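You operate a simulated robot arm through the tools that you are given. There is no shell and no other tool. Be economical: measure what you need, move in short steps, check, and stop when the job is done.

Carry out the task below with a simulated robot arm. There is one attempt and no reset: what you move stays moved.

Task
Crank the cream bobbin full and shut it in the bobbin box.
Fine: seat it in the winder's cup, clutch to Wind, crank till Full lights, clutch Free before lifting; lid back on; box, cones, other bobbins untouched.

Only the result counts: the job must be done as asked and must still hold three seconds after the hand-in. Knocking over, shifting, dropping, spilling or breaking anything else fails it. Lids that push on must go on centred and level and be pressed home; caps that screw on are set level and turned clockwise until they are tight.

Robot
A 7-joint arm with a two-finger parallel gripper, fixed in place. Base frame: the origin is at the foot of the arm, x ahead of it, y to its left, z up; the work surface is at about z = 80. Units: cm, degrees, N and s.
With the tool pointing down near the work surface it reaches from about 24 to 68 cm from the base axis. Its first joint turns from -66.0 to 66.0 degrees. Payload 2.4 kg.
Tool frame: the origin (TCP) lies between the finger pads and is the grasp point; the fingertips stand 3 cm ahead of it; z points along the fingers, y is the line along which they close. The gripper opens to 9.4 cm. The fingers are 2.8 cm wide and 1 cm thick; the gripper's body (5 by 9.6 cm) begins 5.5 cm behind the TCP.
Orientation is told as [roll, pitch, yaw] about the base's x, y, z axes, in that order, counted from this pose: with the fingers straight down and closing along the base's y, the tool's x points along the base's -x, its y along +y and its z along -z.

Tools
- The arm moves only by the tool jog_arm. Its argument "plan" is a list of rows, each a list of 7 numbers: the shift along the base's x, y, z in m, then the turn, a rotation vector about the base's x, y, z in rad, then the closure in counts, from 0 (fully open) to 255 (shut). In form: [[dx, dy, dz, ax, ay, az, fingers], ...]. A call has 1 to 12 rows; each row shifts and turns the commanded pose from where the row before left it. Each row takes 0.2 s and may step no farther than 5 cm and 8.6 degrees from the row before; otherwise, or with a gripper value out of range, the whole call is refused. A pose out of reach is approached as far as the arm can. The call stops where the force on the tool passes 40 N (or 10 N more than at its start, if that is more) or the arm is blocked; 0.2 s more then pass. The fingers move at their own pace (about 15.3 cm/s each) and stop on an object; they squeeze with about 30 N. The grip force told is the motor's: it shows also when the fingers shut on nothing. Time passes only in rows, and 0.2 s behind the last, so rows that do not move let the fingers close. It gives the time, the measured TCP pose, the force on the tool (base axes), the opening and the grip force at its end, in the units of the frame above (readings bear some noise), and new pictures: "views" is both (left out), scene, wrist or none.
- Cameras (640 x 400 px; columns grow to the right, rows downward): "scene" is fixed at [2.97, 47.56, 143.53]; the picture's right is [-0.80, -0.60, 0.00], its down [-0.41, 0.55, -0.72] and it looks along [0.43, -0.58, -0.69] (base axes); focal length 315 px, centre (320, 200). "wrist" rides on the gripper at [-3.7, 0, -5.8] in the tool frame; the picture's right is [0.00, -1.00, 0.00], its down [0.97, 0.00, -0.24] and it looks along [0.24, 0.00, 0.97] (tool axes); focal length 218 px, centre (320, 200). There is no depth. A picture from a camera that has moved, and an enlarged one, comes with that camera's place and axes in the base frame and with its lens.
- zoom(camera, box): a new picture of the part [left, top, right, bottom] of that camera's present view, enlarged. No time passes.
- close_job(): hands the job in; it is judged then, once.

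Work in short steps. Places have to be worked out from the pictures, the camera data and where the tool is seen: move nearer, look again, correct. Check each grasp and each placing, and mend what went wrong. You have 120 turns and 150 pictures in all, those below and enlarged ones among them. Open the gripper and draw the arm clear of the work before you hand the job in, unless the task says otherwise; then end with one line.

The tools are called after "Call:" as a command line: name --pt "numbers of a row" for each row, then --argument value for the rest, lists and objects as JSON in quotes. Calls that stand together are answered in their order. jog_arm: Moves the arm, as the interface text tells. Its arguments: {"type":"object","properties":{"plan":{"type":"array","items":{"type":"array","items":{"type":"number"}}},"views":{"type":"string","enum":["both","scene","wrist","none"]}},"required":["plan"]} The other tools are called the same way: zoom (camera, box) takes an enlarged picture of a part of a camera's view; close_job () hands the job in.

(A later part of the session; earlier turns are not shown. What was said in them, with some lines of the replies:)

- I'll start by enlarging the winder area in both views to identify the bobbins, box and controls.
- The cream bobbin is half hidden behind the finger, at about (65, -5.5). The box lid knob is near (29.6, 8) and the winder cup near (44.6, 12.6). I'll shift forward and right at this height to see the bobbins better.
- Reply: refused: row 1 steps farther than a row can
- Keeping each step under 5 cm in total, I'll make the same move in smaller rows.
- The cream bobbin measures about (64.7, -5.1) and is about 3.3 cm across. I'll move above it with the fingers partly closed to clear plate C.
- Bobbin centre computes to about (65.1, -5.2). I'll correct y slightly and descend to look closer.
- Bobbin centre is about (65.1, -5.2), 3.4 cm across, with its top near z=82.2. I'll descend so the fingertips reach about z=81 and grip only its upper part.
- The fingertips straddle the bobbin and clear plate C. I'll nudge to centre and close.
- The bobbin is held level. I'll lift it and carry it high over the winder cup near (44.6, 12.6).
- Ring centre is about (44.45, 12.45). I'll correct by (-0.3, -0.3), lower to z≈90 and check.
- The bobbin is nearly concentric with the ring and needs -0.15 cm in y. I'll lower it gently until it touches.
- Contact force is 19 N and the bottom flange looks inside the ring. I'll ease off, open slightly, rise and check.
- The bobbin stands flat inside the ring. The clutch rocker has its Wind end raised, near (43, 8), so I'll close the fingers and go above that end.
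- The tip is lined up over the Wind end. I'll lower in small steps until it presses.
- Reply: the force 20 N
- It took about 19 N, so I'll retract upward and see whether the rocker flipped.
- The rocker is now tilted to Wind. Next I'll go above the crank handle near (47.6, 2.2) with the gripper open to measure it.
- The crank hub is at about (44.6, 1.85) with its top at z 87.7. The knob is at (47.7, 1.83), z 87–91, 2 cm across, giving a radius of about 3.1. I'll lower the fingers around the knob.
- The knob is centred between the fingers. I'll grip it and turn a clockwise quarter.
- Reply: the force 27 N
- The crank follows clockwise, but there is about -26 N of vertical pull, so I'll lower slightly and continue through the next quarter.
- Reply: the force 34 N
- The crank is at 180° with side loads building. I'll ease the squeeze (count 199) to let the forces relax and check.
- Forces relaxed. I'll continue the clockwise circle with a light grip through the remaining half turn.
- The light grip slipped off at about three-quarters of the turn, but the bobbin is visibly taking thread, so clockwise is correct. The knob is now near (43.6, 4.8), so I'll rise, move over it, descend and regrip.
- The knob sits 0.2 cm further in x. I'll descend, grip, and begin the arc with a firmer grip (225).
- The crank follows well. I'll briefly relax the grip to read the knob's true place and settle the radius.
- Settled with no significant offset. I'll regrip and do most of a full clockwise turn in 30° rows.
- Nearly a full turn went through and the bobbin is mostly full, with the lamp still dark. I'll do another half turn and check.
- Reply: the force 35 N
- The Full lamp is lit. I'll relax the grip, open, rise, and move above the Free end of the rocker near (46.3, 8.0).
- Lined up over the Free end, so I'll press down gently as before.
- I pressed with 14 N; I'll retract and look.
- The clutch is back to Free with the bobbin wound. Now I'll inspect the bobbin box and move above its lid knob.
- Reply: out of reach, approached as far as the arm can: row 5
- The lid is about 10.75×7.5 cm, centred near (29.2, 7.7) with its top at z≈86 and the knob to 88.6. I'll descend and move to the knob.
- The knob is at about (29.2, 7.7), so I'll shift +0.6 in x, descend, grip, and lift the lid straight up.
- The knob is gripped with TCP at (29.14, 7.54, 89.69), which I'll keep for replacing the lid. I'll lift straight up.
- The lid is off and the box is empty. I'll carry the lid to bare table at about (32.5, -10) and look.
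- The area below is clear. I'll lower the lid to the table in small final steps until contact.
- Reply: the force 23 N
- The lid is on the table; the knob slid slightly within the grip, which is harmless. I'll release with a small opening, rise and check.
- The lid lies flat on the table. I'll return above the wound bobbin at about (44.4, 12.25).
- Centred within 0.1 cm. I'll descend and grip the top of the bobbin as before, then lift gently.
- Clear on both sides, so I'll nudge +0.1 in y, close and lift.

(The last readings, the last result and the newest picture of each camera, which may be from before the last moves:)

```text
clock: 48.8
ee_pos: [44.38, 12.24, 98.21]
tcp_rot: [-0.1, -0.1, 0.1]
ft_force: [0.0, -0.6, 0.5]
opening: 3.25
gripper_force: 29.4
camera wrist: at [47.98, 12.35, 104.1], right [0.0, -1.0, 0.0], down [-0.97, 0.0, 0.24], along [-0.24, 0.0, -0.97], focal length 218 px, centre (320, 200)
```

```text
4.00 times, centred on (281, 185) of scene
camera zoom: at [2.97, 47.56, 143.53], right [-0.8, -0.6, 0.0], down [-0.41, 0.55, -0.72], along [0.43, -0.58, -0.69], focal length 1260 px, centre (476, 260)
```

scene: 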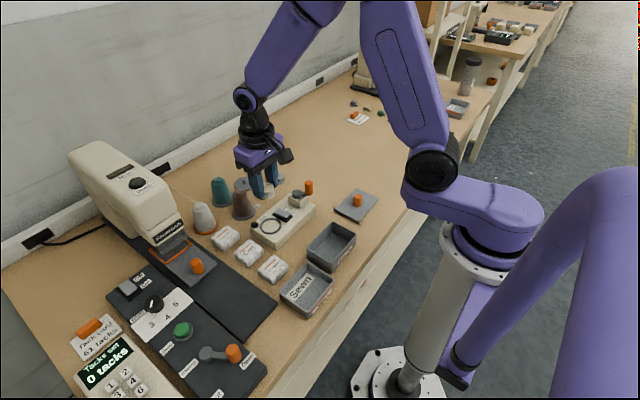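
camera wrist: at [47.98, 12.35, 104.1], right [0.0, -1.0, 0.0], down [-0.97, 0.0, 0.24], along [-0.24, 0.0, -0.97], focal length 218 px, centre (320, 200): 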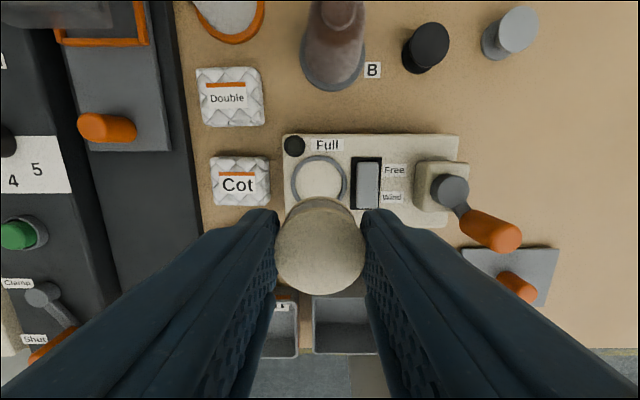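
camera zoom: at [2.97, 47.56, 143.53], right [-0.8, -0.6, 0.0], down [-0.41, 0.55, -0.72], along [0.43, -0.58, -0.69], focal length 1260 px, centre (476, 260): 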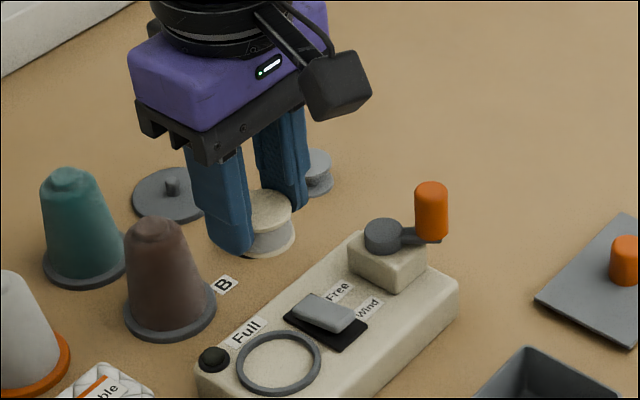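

The wound bobbin is held. I'll carry it above the box centre near (29.2, 7.6).

Call:
jog_arm --pt "-0.038 -0.0115 -0.005 0 0 0 255" --pt "-0.038 -0.0115 -0.005 0 0 0 255" --pt "-0.038 -0.0115 -0.005 0 0 0 255" --pt "-0.038 -0.0115 -0.005 0 0 0 255" --pt "0 0 0 0 0 0 255"

Call:
zoom --camera "scene" --box '[275, 180, 371, 270]'

```text
clock: 50.0
ee_pos: [29.07, 7.57, 96.18]
tcp_rot: [0.0, 0.0, -0.4]
ft_force: [0.0, 0.3, 0.0]
opening: 3.29
gripper_force: 30.2
camera wrist: at [32.7, 7.71, 102.03], right [0.0, -1.0, 0.0], down [-0.97, 0.0, 0.24], along [-0.24, 0.0, -0.97], focal length 218 px, centre (320, 200)
```

scene: 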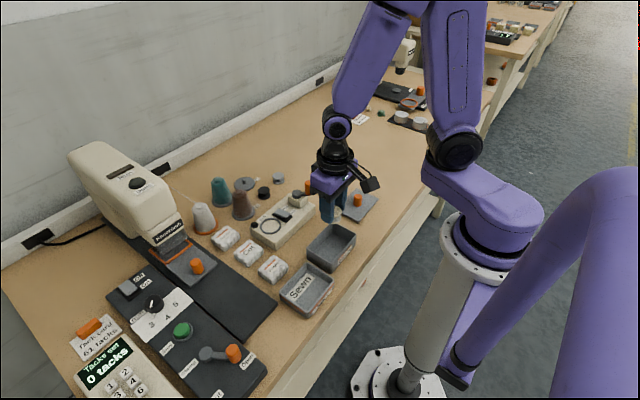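
wrist: 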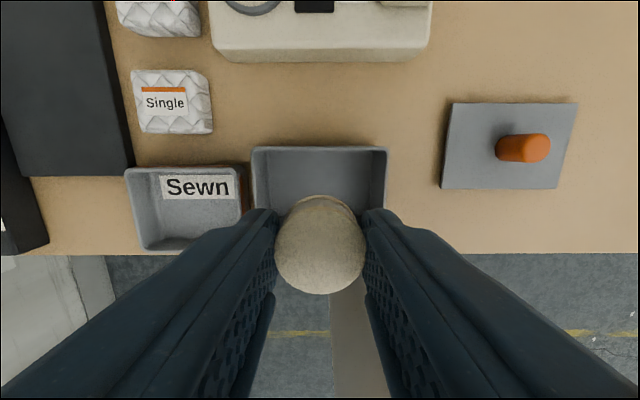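

```text
4.44 times, centred on (323, 225) of scene
camera zoom: at [2.99, 47.54, 143.54], right [-0.8, -0.6, 0.0], down [-0.41, 0.55, -0.72], along [0.43, -0.58, -0.69], focal length 1400 px, centre (307, 89)
```

zoom: 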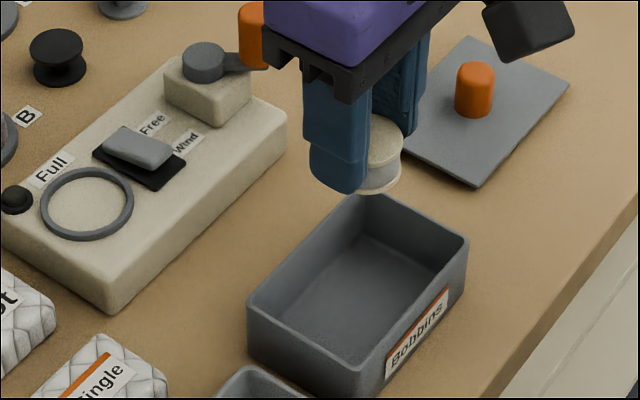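

The bobbin is centred over the open box. I'll lower it inside, slowing near the bottom.

Call:
jog_arm --pt "0 0 -0.04 0 0 0 255" --pt "0 0 -0.035 0 0 0 255" --pt "0 0 -0.025 0 0 0 255" --pt "0 0 -0.008 0 0 0 255" --pt "0 0 -0.004 0 0 0 255" --pt "0 0 -0.003 0 0 0 255" --pt "0 0 0 0 0 0 255"

Call:
zoom --camera "scene" --box '[275, 190, 371, 280]'

```text
clock: 51.6
ee_pos: [29.1, 7.68, 84.79]
tcp_rot: [0.0, 0.0, 0.0]
ft_force: [0.4, 0.1, -0.1]
opening: 3.29
gripper_force: 30.2
camera wrist: at [32.83, 7.72, 90.54], right [0.0, -1.0, 0.0], down [-0.97, 0.0, 0.24], along [-0.24, 0.0, -0.97], focal length 218 px, centre (320, 200)
```

scene: 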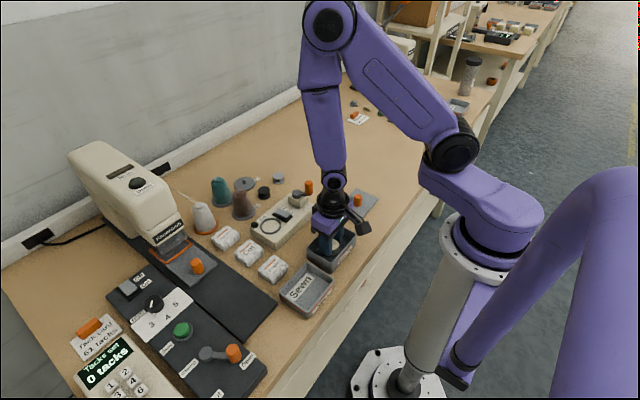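
wrist: 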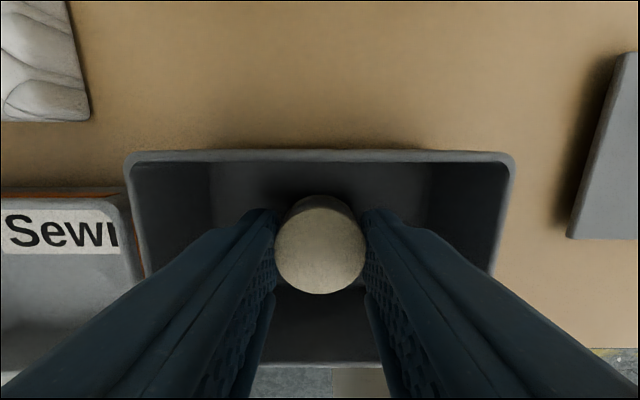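

```text
4.44 times, centred on (323, 235) of scene
camera zoom: at [2.97, 47.56, 143.53], right [-0.8, -0.6, 0.0], down [-0.41, 0.55, -0.72], along [0.43, -0.58, -0.69], focal length 1400 px, centre (307, 44)
```

zoom: 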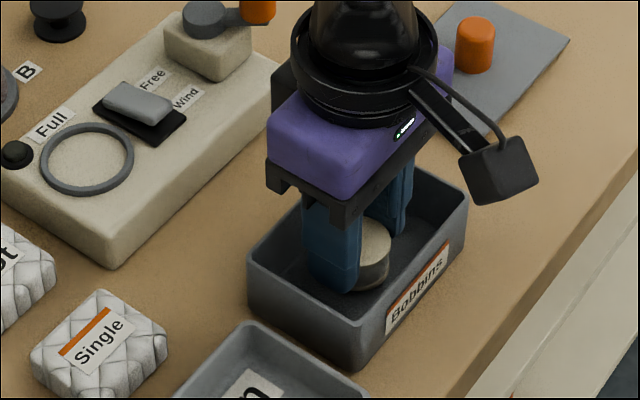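

No contact yet, so I'll lower in 2 mm steps until the bottom touches.

Call:
jog_arm --pt "0 0 -0.002 0 0 0 255" --pt "0 0 -0.002 0 0 0 255" --pt "0 0 0 0 0 0 255" --views "none"

```text
clock: 52.4
ee_pos: [29.3, 7.6, 84.31]
tcp_rot: [0.0, 0.1, 0.0]
ft_force: [1.1, -0.2, -0.4]
opening: 3.27
gripper_force: 30.2
```

Call:
jog_arm --pt "0 0 -0.002 0 0 0 255" --pt "0 0 -0.002 0 0 0 255" --pt "0 0 0 0 0 0 255" --views "none"

```text
clock: 53.2
ee_pos: [29.16, 7.54, 83.85]
tcp_rot: [-0.1, 0.0, 0.0]
ft_force: [-0.3, -1.4, 21.4]
opening: 3.28
gripper_force: 29.9
```

Bottom contact at 21 N. I'll back off a hair, release, and rise straight out.

Call:
jog_arm --pt "0 0 0.001 0 0 0 255" --pt "0 0 0 0 0 0 135" --pt "0 0 0 0 0 0 135" --pt "0 0 0.02 0 0 0 135" --pt "0 0 0.045 0 0 0 135" --pt "0 0 0.045 0 0 0 135" --pt "0 0 0 0 0 0 135"

Call:
zoom --camera "wrist" --box '[220, 120, 420, 245]'

Call:
zoom --camera "scene" --box '[275, 190, 371, 280]'

```text
clock: 54.8
ee_pos: [29.21, 7.59, 95.05]
tcp_rot: [0.1, -0.1, 0.0]
ft_force: [-0.9, 0.2, -0.5]
opening: 4.44
gripper_force: 0.1
camera wrist: at [32.88, 7.82, 100.86], right [0.0, -1.0, 0.0], down [-0.97, 0.0, 0.24], along [-0.24, 0.0, -0.97], focal length 218 px, centre (320, 200)
```

scene: 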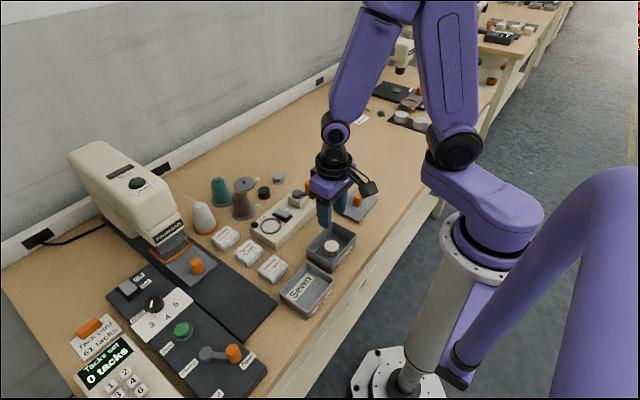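
wrist: 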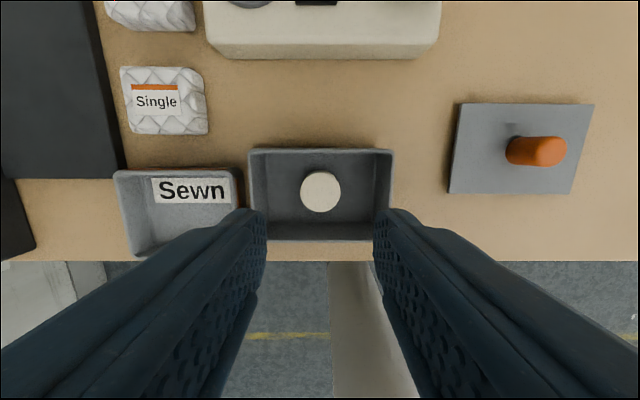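

```text
3.20 times, centred on (320, 182) of wrist
camera zoom: at [32.88, 7.82, 100.86], right [0.0, -1.0, 0.0], down [-0.97, 0.0, 0.24], along [-0.24, 0.0, -0.97], focal length 698 px, centre (320, 256)
```

zoom: 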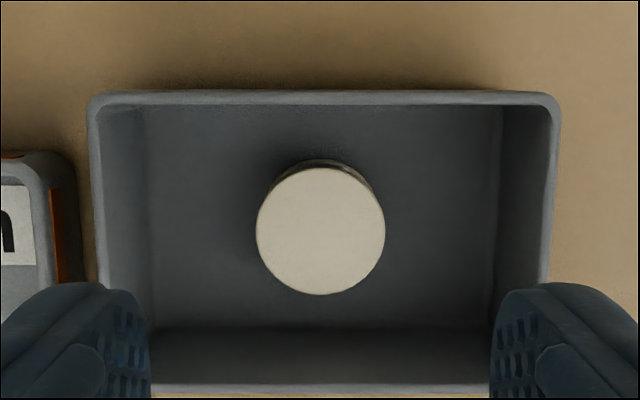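

```text
4.44 times, centred on (323, 235) of scene
camera zoom: at [2.97, 47.56, 143.53], right [-0.8, -0.6, 0.0], down [-0.41, 0.55, -0.72], along [0.43, -0.58, -0.69], focal length 1400 px, centre (307, 44)
```

zoom: 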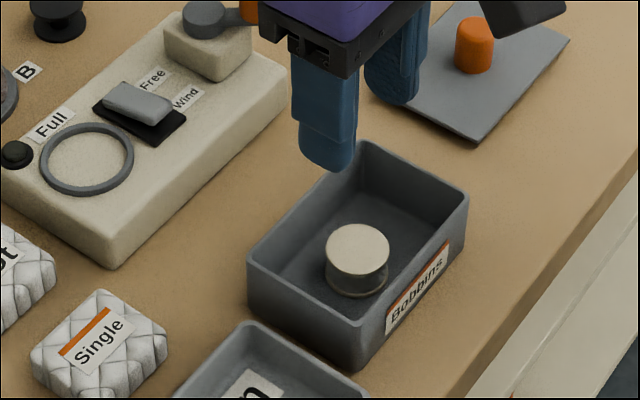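

The bobbin stands upright and full in the box. I'll go back over the lid.

Call:
jog_arm --pt "0.0083 -0.044 0 0 0 0 120" --pt "0.0083 -0.044 0 0 0 0 120" --pt "0.0083 -0.044 0 0 0 0 120" --pt "0.0083 -0.0437 0 0 0 0 120" --pt "0 0 -0.035 0 0 0 120" --pt "0 0 0 0 0 0 120" --views "wrist"

Call:
zoom --camera "wrist" --box '[220, 120, 420, 245]'

```text
clock: 56.2
ee_pos: [32.5, -9.96, 91.66]
tcp_rot: [0.1, 0.1, 0.0]
ft_force: [-0.2, -0.6, 0.2]
opening: 4.95
gripper_force: 0.1
camera wrist: at [36.08, -9.8, 97.41], right [0.0, -1.0, 0.0], down [-0.97, 0.0, 0.24], along [-0.24, 0.0, -0.97], focal length 218 px, centre (320, 200)
```

wrist: 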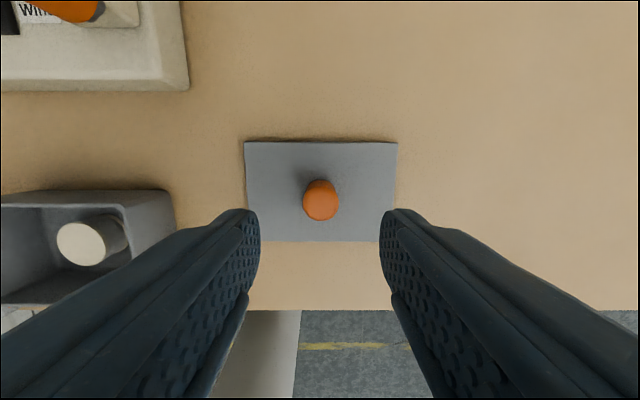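

```text
3.20 times, centred on (320, 182) of wrist
camera zoom: at [36.08, -9.8, 97.41], right [0.0, -1.0, 0.0], down [-0.97, 0.0, 0.24], along [-0.24, 0.0, -0.97], focal length 698 px, centre (320, 256)
```

zoom: 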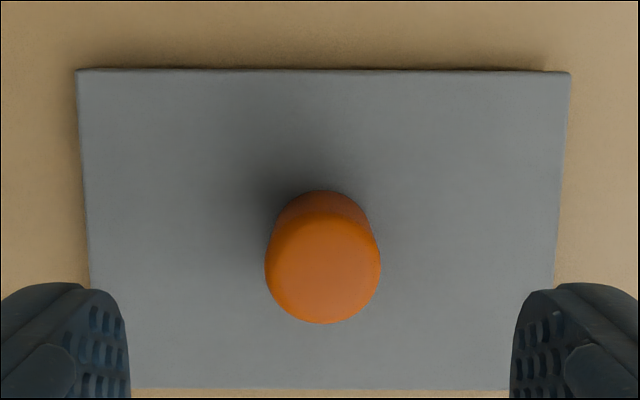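

The lid top is at z≈81.7 and the knob sits about 0.12 cm forward. I'll descend to z≈85.3, grip, and lift.

Call:
jog_arm --pt "0.0012 -0.0005 -0.035 0 0 0 120" --pt "0 0 -0.0285 0 0 0 120" --pt "0 0 0 0 0 0 120" --pt "0 0 0 0 0 0 255" --pt "0 0 0 0 0 0 255" --pt "0 0 0 0 0 0 255" --views "wrist"

```text
clock: 57.6
ee_pos: [32.41, -9.86, 85.24]
tcp_rot: [0.0, 0.0, 0.1]
ft_force: [-0.2, -0.3, -0.6]
opening: 2.2
gripper_force: 29.8
camera wrist: at [36.08, -9.7, 91.06], right [0.0, -1.0, 0.0], down [-0.97, 0.0, 0.24], along [-0.24, 0.0, -0.97], focal length 218 px, centre (320, 200)
```

wrist: 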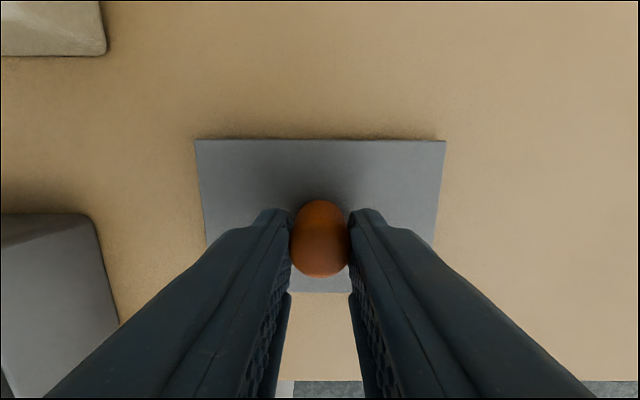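

Gripped. I'll lift straight up, correct yaw by 0.35°, and carry the lid back over the box at z≈96.

Call:
jog_arm --pt "0 0 0.02 0 0 0 255" --pt "0 0 0.045 0 0 0 255" --pt "0 0 0.045 0 0 0.006 255" --pt "-0.0082 0.0437 0 0 0 0 255" --pt "-0.0082 0.0437 0 0 0 0 255" --pt "-0.0082 0.0437 0 0 0 0 255" --pt "-0.0082 0.0437 0 0 0 0 255" --pt "0 0 0 0 0 0 255"

Call:
zoom --camera "wrist" --box '[180, 120, 460, 295]'

Call:
zoom --camera "scene" --box '[265, 180, 377, 270]'

```text
clock: 59.4
ee_pos: [29.45, 7.36, 96.29]
tcp_rot: [0.0, 0.0, 0.3]
ft_force: [0.7, -0.1, -1.0]
opening: 2.22
gripper_force: 29.6
camera wrist: at [33.07, 7.62, 101.97], right [0.01, -1.0, 0.0], down [-0.97, -0.01, 0.24], along [-0.24, 0.0, -0.97], focal length 218 px, centre (320, 200)
```

scene: 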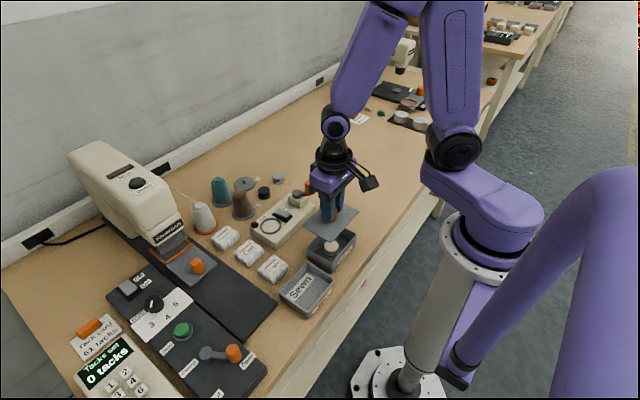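
wrist: 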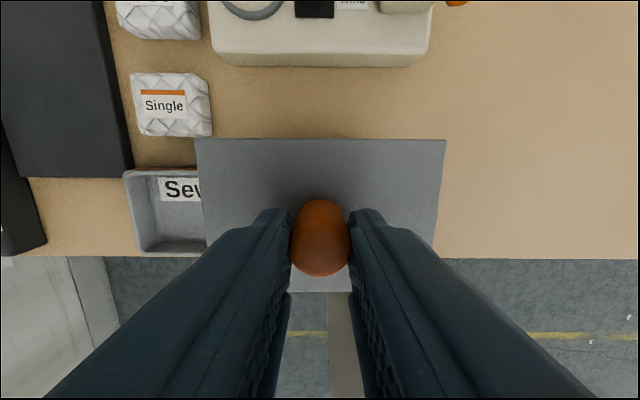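

```text
2.29 times, centred on (320, 208) of wrist
camera zoom: at [33.07, 7.62, 101.97], right [0.01, -1.0, 0.0], down [-0.97, -0.01, 0.24], along [-0.24, 0.0, -0.97], focal length 499 px, centre (320, 183)
```

zoom: 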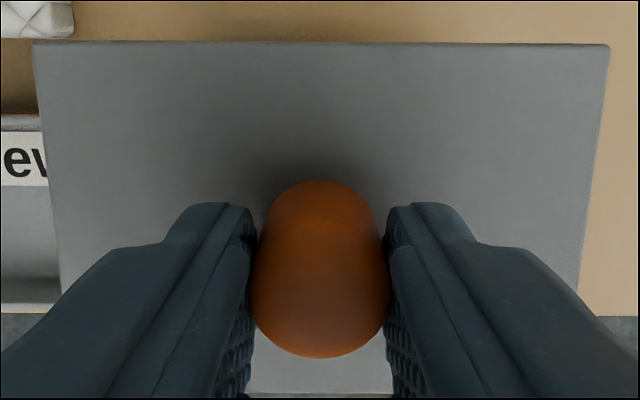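

```text
4.44 times, centred on (321, 225) of scene
camera zoom: at [2.97, 47.56, 143.53], right [-0.8, -0.6, 0.0], down [-0.41, 0.55, -0.72], along [0.43, -0.58, -0.69], focal length 1400 px, centre (316, 89)
```

zoom: 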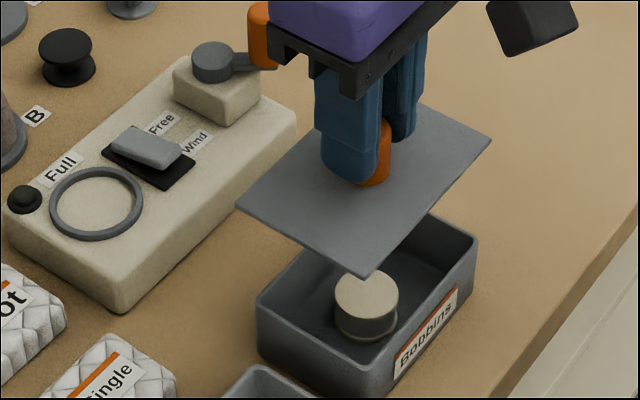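

Compared with the first lift, the lid sits about +0.46 in x and -0.12 in y from true. I'll correct that and lower partway.

Call:
jog_arm --pt "-0.0046 0.0012 0 0 0 0 255" --pt "0 0 0 0 0 0 255" --views "wrist"

Call:
zoom --camera "scene" --box '[265, 180, 377, 270]'

```text
clock: 60.0
ee_pos: [28.97, 7.58, 96.12]
tcp_rot: [0.0, 0.0, 0.3]
ft_force: [0.4, 0.3, -1.6]
opening: 2.23
gripper_force: 30.0
camera wrist: at [32.6, 7.76, 101.99], right [0.01, -1.0, 0.0], down [-0.97, -0.01, 0.24], along [-0.24, 0.0, -0.97], focal length 218 px, centre (320, 200)
```

wrist: 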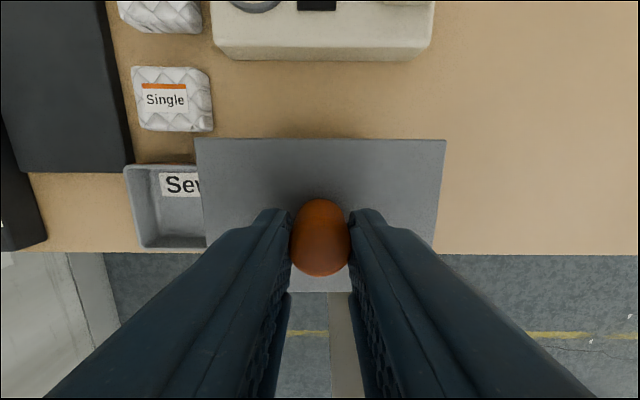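

```text
4.44 times, centred on (321, 225) of scene
camera zoom: at [2.97, 47.56, 143.53], right [-0.8, -0.6, 0.0], down [-0.41, 0.55, -0.72], along [0.43, -0.58, -0.69], focal length 1400 px, centre (316, 89)
```

zoom: 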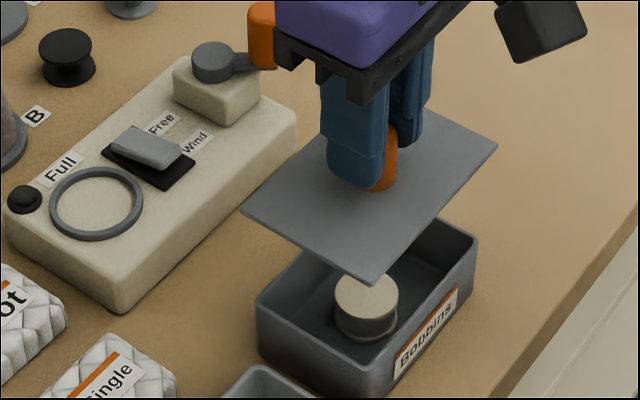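

All lid corners now line up with the original lift, apart from the known 0.3 cm height slip. I'll lower gently onto the box.

Call:
jog_arm --pt "0 0 -0.03 0 0 0 255" --pt "0 0 -0.015 0 0 0 255" --pt "0 0 -0.006 0 0 0 255" --pt "0 0 -0.005 0 0 0 255" --pt "0 0 -0.004 0 0 0 255" --pt "0 0 0 0 0 0 255"

Call:
zoom --camera "scene" --box '[275, 200, 371, 270]'

```text
clock: 61.4
ee_pos: [28.85, 7.63, 90.1]
tcp_rot: [0.0, 0.0, 0.2]
ft_force: [0.1, 0.6, -0.9]
opening: 2.24
gripper_force: 30.6
camera wrist: at [32.52, 7.77, 95.92], right [0.01, -1.0, 0.0], down [-0.97, -0.01, 0.24], along [-0.24, 0.0, -0.97], focal length 218 px, centre (320, 200)
```

scene: 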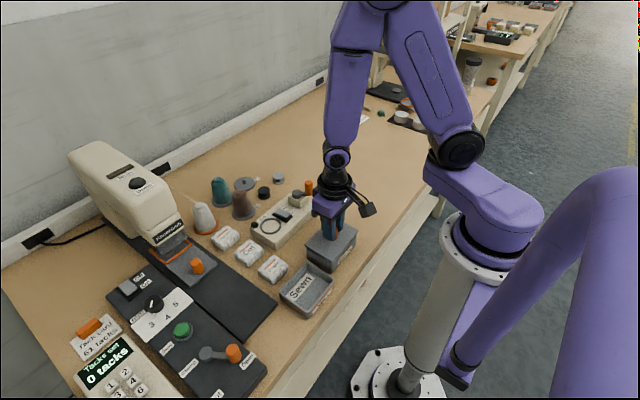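
wrist: 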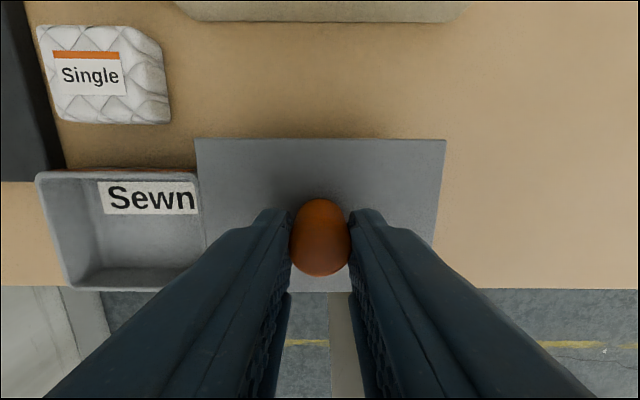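

```text
5.71 times, centred on (323, 235) of scene
camera zoom: at [2.97, 47.56, 143.53], right [-0.8, -0.6, 0.0], down [-0.41, 0.55, -0.72], along [0.43, -0.58, -0.69], focal length 1800 px, centre (303, 0)
```

zoom: 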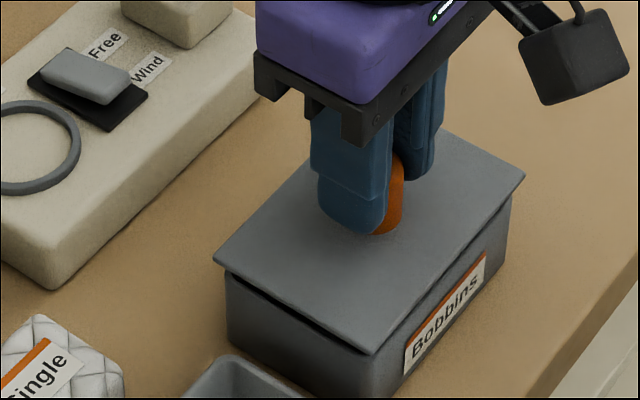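

No contact force yet, so the lip is entering. I'll keep lowering in small steps.

Call:
jog_arm --pt "0 0 -0.003 0 0 0 255" --pt "0 0 -0.003 0 0 0 255" --pt "0 0 -0.002 0 0 0 255" --pt "0 0 0 0 0 0 255" --views "scene"

Call:
zoom --camera "scene" --box '[275, 200, 371, 270]'

```text
clock: 62.4
ee_pos: [28.83, 7.57, 89.18]
tcp_rot: [0.1, 0.0, 0.3]
ft_force: [0.5, -0.1, -1.1]
opening: 2.25
gripper_force: 30.3
```

scene: 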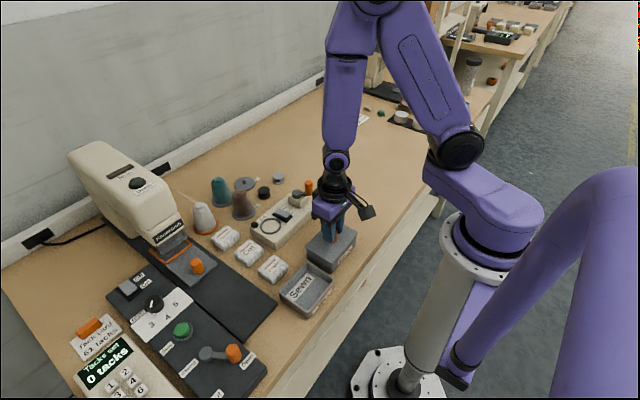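

```text
5.71 times, centred on (323, 235) of scene
camera zoom: at [2.97, 47.56, 143.53], right [-0.8, -0.6, 0.0], down [-0.41, 0.55, -0.72], along [0.43, -0.58, -0.69], focal length 1800 px, centre (303, 0)
```

zoom: 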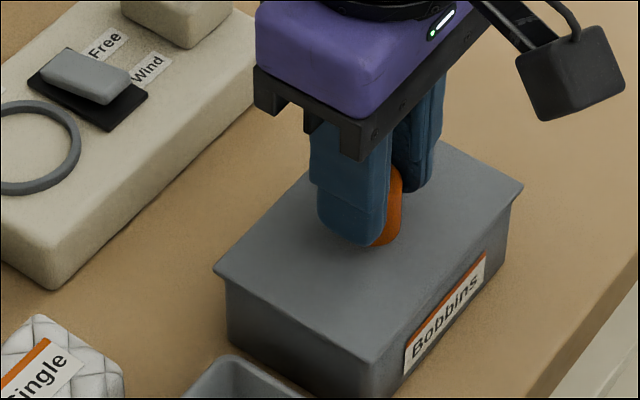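

Nearly flush. I'll lower a little more until a clear contact force appears.

Call:
jog_arm --pt "0 0 -0.002 0 0 0 255" --pt "0 0 -0.002 0 0 0 255" --pt "0 0 0 0 0 0 255" --views "none"

```text
clock: 63.2
ee_pos: [28.82, 7.65, 88.95]
tcp_rot: [0.0, 0.0, 0.2]
ft_force: [3.7, -9.6, 21.8]
opening: 2.26
gripper_force: 30.0
```

Seated with 22 N. I'll release, rise and inspect before pressing home.

Call:
jog_arm --pt "0 0 0 0 0 0 130" --pt "0 0 0 0 0 0 130" --pt "0 0 0.03 0 0 0 130" --pt "0 0 0.025 0 0 0 130" --pt "0 0 0.01 0 0 0 130" --pt "0 0 0 0 0 0 130" --views "wrist"

Call:
zoom --camera "wrist" --box '[220, 120, 420, 245]'

Call:
zoom --camera "scene" --box '[275, 210, 371, 270]'

```text
clock: 64.6
ee_pos: [29.0, 7.72, 95.49]
tcp_rot: [0.1, 0.0, 0.3]
ft_force: [0.5, -1.2, 0.1]
opening: 4.62
gripper_force: 0.1
camera wrist: at [32.59, 7.87, 101.24], right [0.01, -1.0, 0.0], down [-0.97, -0.01, 0.24], along [-0.24, 0.0, -0.97], focal length 218 px, centre (320, 200)
```

wrist: 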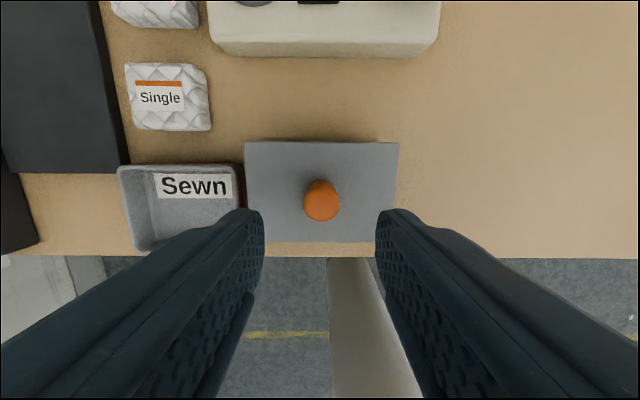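

```text
3.20 times, centred on (320, 182) of wrist
camera zoom: at [32.59, 7.87, 101.24], right [0.01, -1.0, 0.0], down [-0.97, -0.01, 0.24], along [-0.24, 0.0, -0.97], focal length 698 px, centre (320, 256)
```

zoom: 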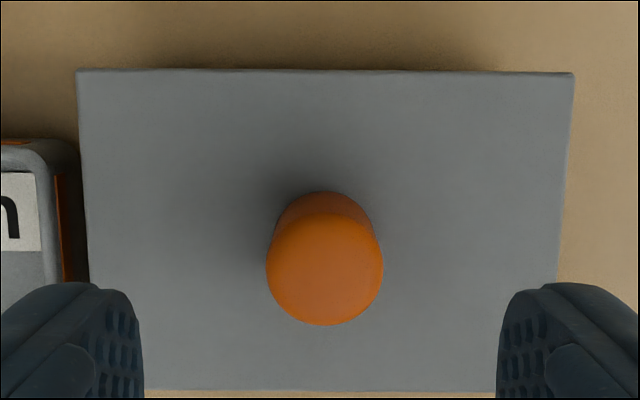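

```text
6.67 times, centred on (323, 240) of scene
camera zoom: at [2.97, 47.56, 143.53], right [-0.8, -0.6, 0.0], down [-0.41, 0.55, -0.72], along [0.43, -0.58, -0.69], focal length 2100 px, centre (300, -67)
```

zoom: 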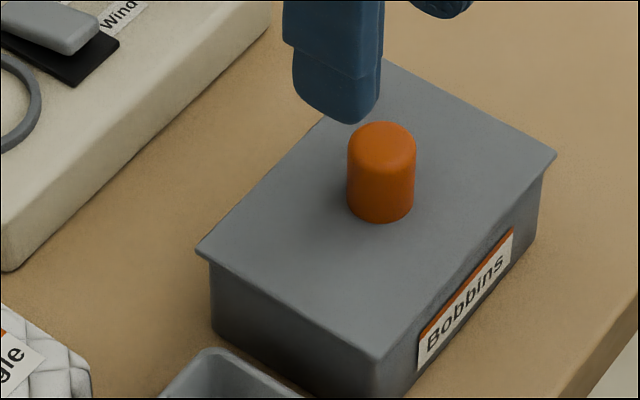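

The lid matches its original position within a pixel on every corner. I'll press it home on the knob with closed fingers for certainty.

Call:
jog_arm --pt "0.003 -0.0008 0 0 0 0 255" --pt "0 0 0 0 0 0 255" --pt "0 0 0 0 0 0 255" --pt "0 0 -0.03 0 0 0 255" --pt "0 0 -0.006 0 0 0 255" --pt "0 0 -0.003 0 0 0 255" --pt "0 0 -0.002 0 0 0 255" --views "none"

```text
clock: 66.2
ee_pos: [29.12, 7.67, 91.3]
tcp_rot: [-0.1, 0.0, 0.3]
ft_force: [0.1, -0.2, 0.0]
opening: 0.01
gripper_force: 29.9
```

Call:
jog_arm --pt "0 0 -0.002 0 0 0 255" --pt "0 0 -0.002 0 0 0 255" --pt "0 0 -0.001 0 0 0 255" --views "none"

```text
clock: 67.0
ee_pos: [29.18, 7.66, 90.89]
tcp_rot: [0.1, -0.1, 0.2]
ft_force: [-3.0, -1.6, 29.1]
opening: 0.0
gripper_force: 29.8
```

The knob top was pressed with 29 N. I'll retract, draw the arm clear and verify.

Call:
jog_arm --pt "0 0 0.03 0 0 0 255" --pt "0 0 0.03 0 0 0 255" --pt "0.01 -0.03 0.03 0 0 0 0" --pt "0.01 -0.04 0.02 0 0 0 0" --pt "0.01 -0.04 0.02 0 0 0 0" --pt "0.01 -0.04 0.02 0 0 0 0" --pt "0 0 0 0 0 0 0"

Call:
zoom --camera "scene" --box '[275, 210, 371, 270]'

Call:
zoom --camera "scene" --box '[180, 160, 380, 320]'

```text
clock: 68.6
ee_pos: [33.08, -7.72, 105.88]
tcp_rot: [-0.1, 0.0, 0.3]
ft_force: [0.0, 0.3, 0.1]
opening: 9.4
gripper_force: 0.1
camera wrist: at [36.86, -7.45, 111.65], right [0.01, -1.0, 0.0], down [-0.97, -0.01, 0.24], along [-0.24, 0.0, -0.97], focal length 218 px, centre (320, 200)
```

scene: 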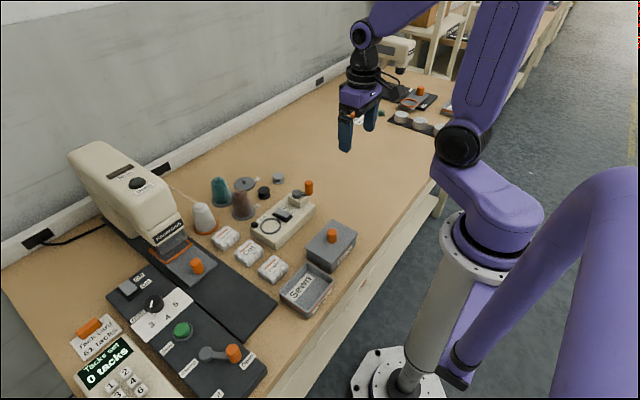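
wrist: 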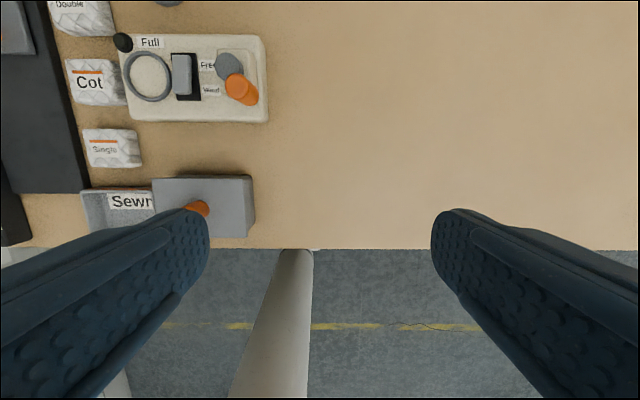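

```text
6.67 times, centred on (323, 240) of scene
camera zoom: at [2.97, 47.56, 143.53], right [-0.8, -0.6, 0.0], down [-0.41, 0.55, -0.72], along [0.43, -0.58, -0.69], focal length 2100 px, centre (300, -67)
```

zoom: 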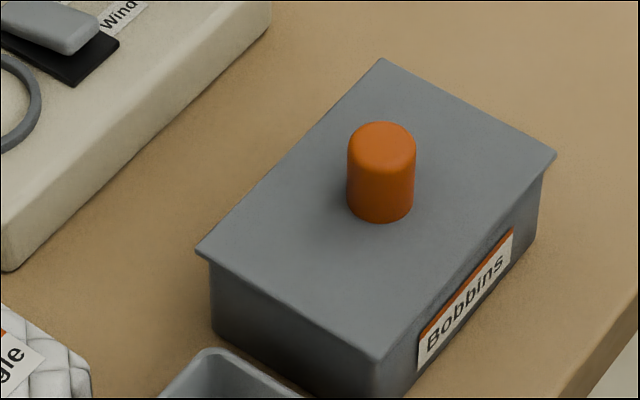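

```text
2.50 times, centred on (280, 240) of scene
camera zoom: at [2.97, 47.56, 143.53], right [-0.8, -0.6, 0.0], down [-0.41, 0.55, -0.72], along [0.43, -0.58, -0.69], focal length 788 px, centre (420, 100)
```

zoom: 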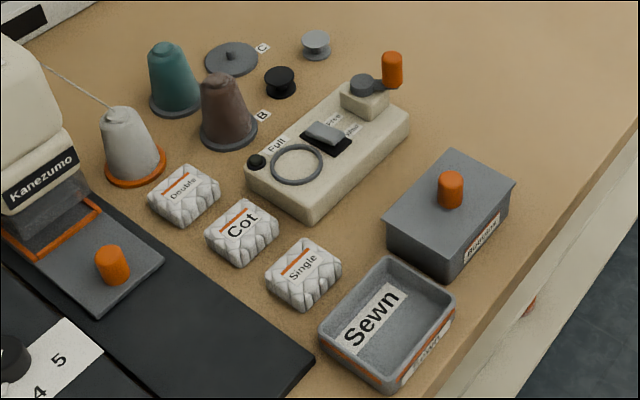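

The lid is level and home, the clutch is Free, everything else looks unmoved, and the arm is clear with the gripper open. I'll hand in.

Call:
close_job

```text
The job is handed in.
```

The cream bobbin is wound full (the Full lamp lit) and shut in the bobbin box with the lid pressed home; the clutch is on Free, and the cones and other bobbins look undisturbed.
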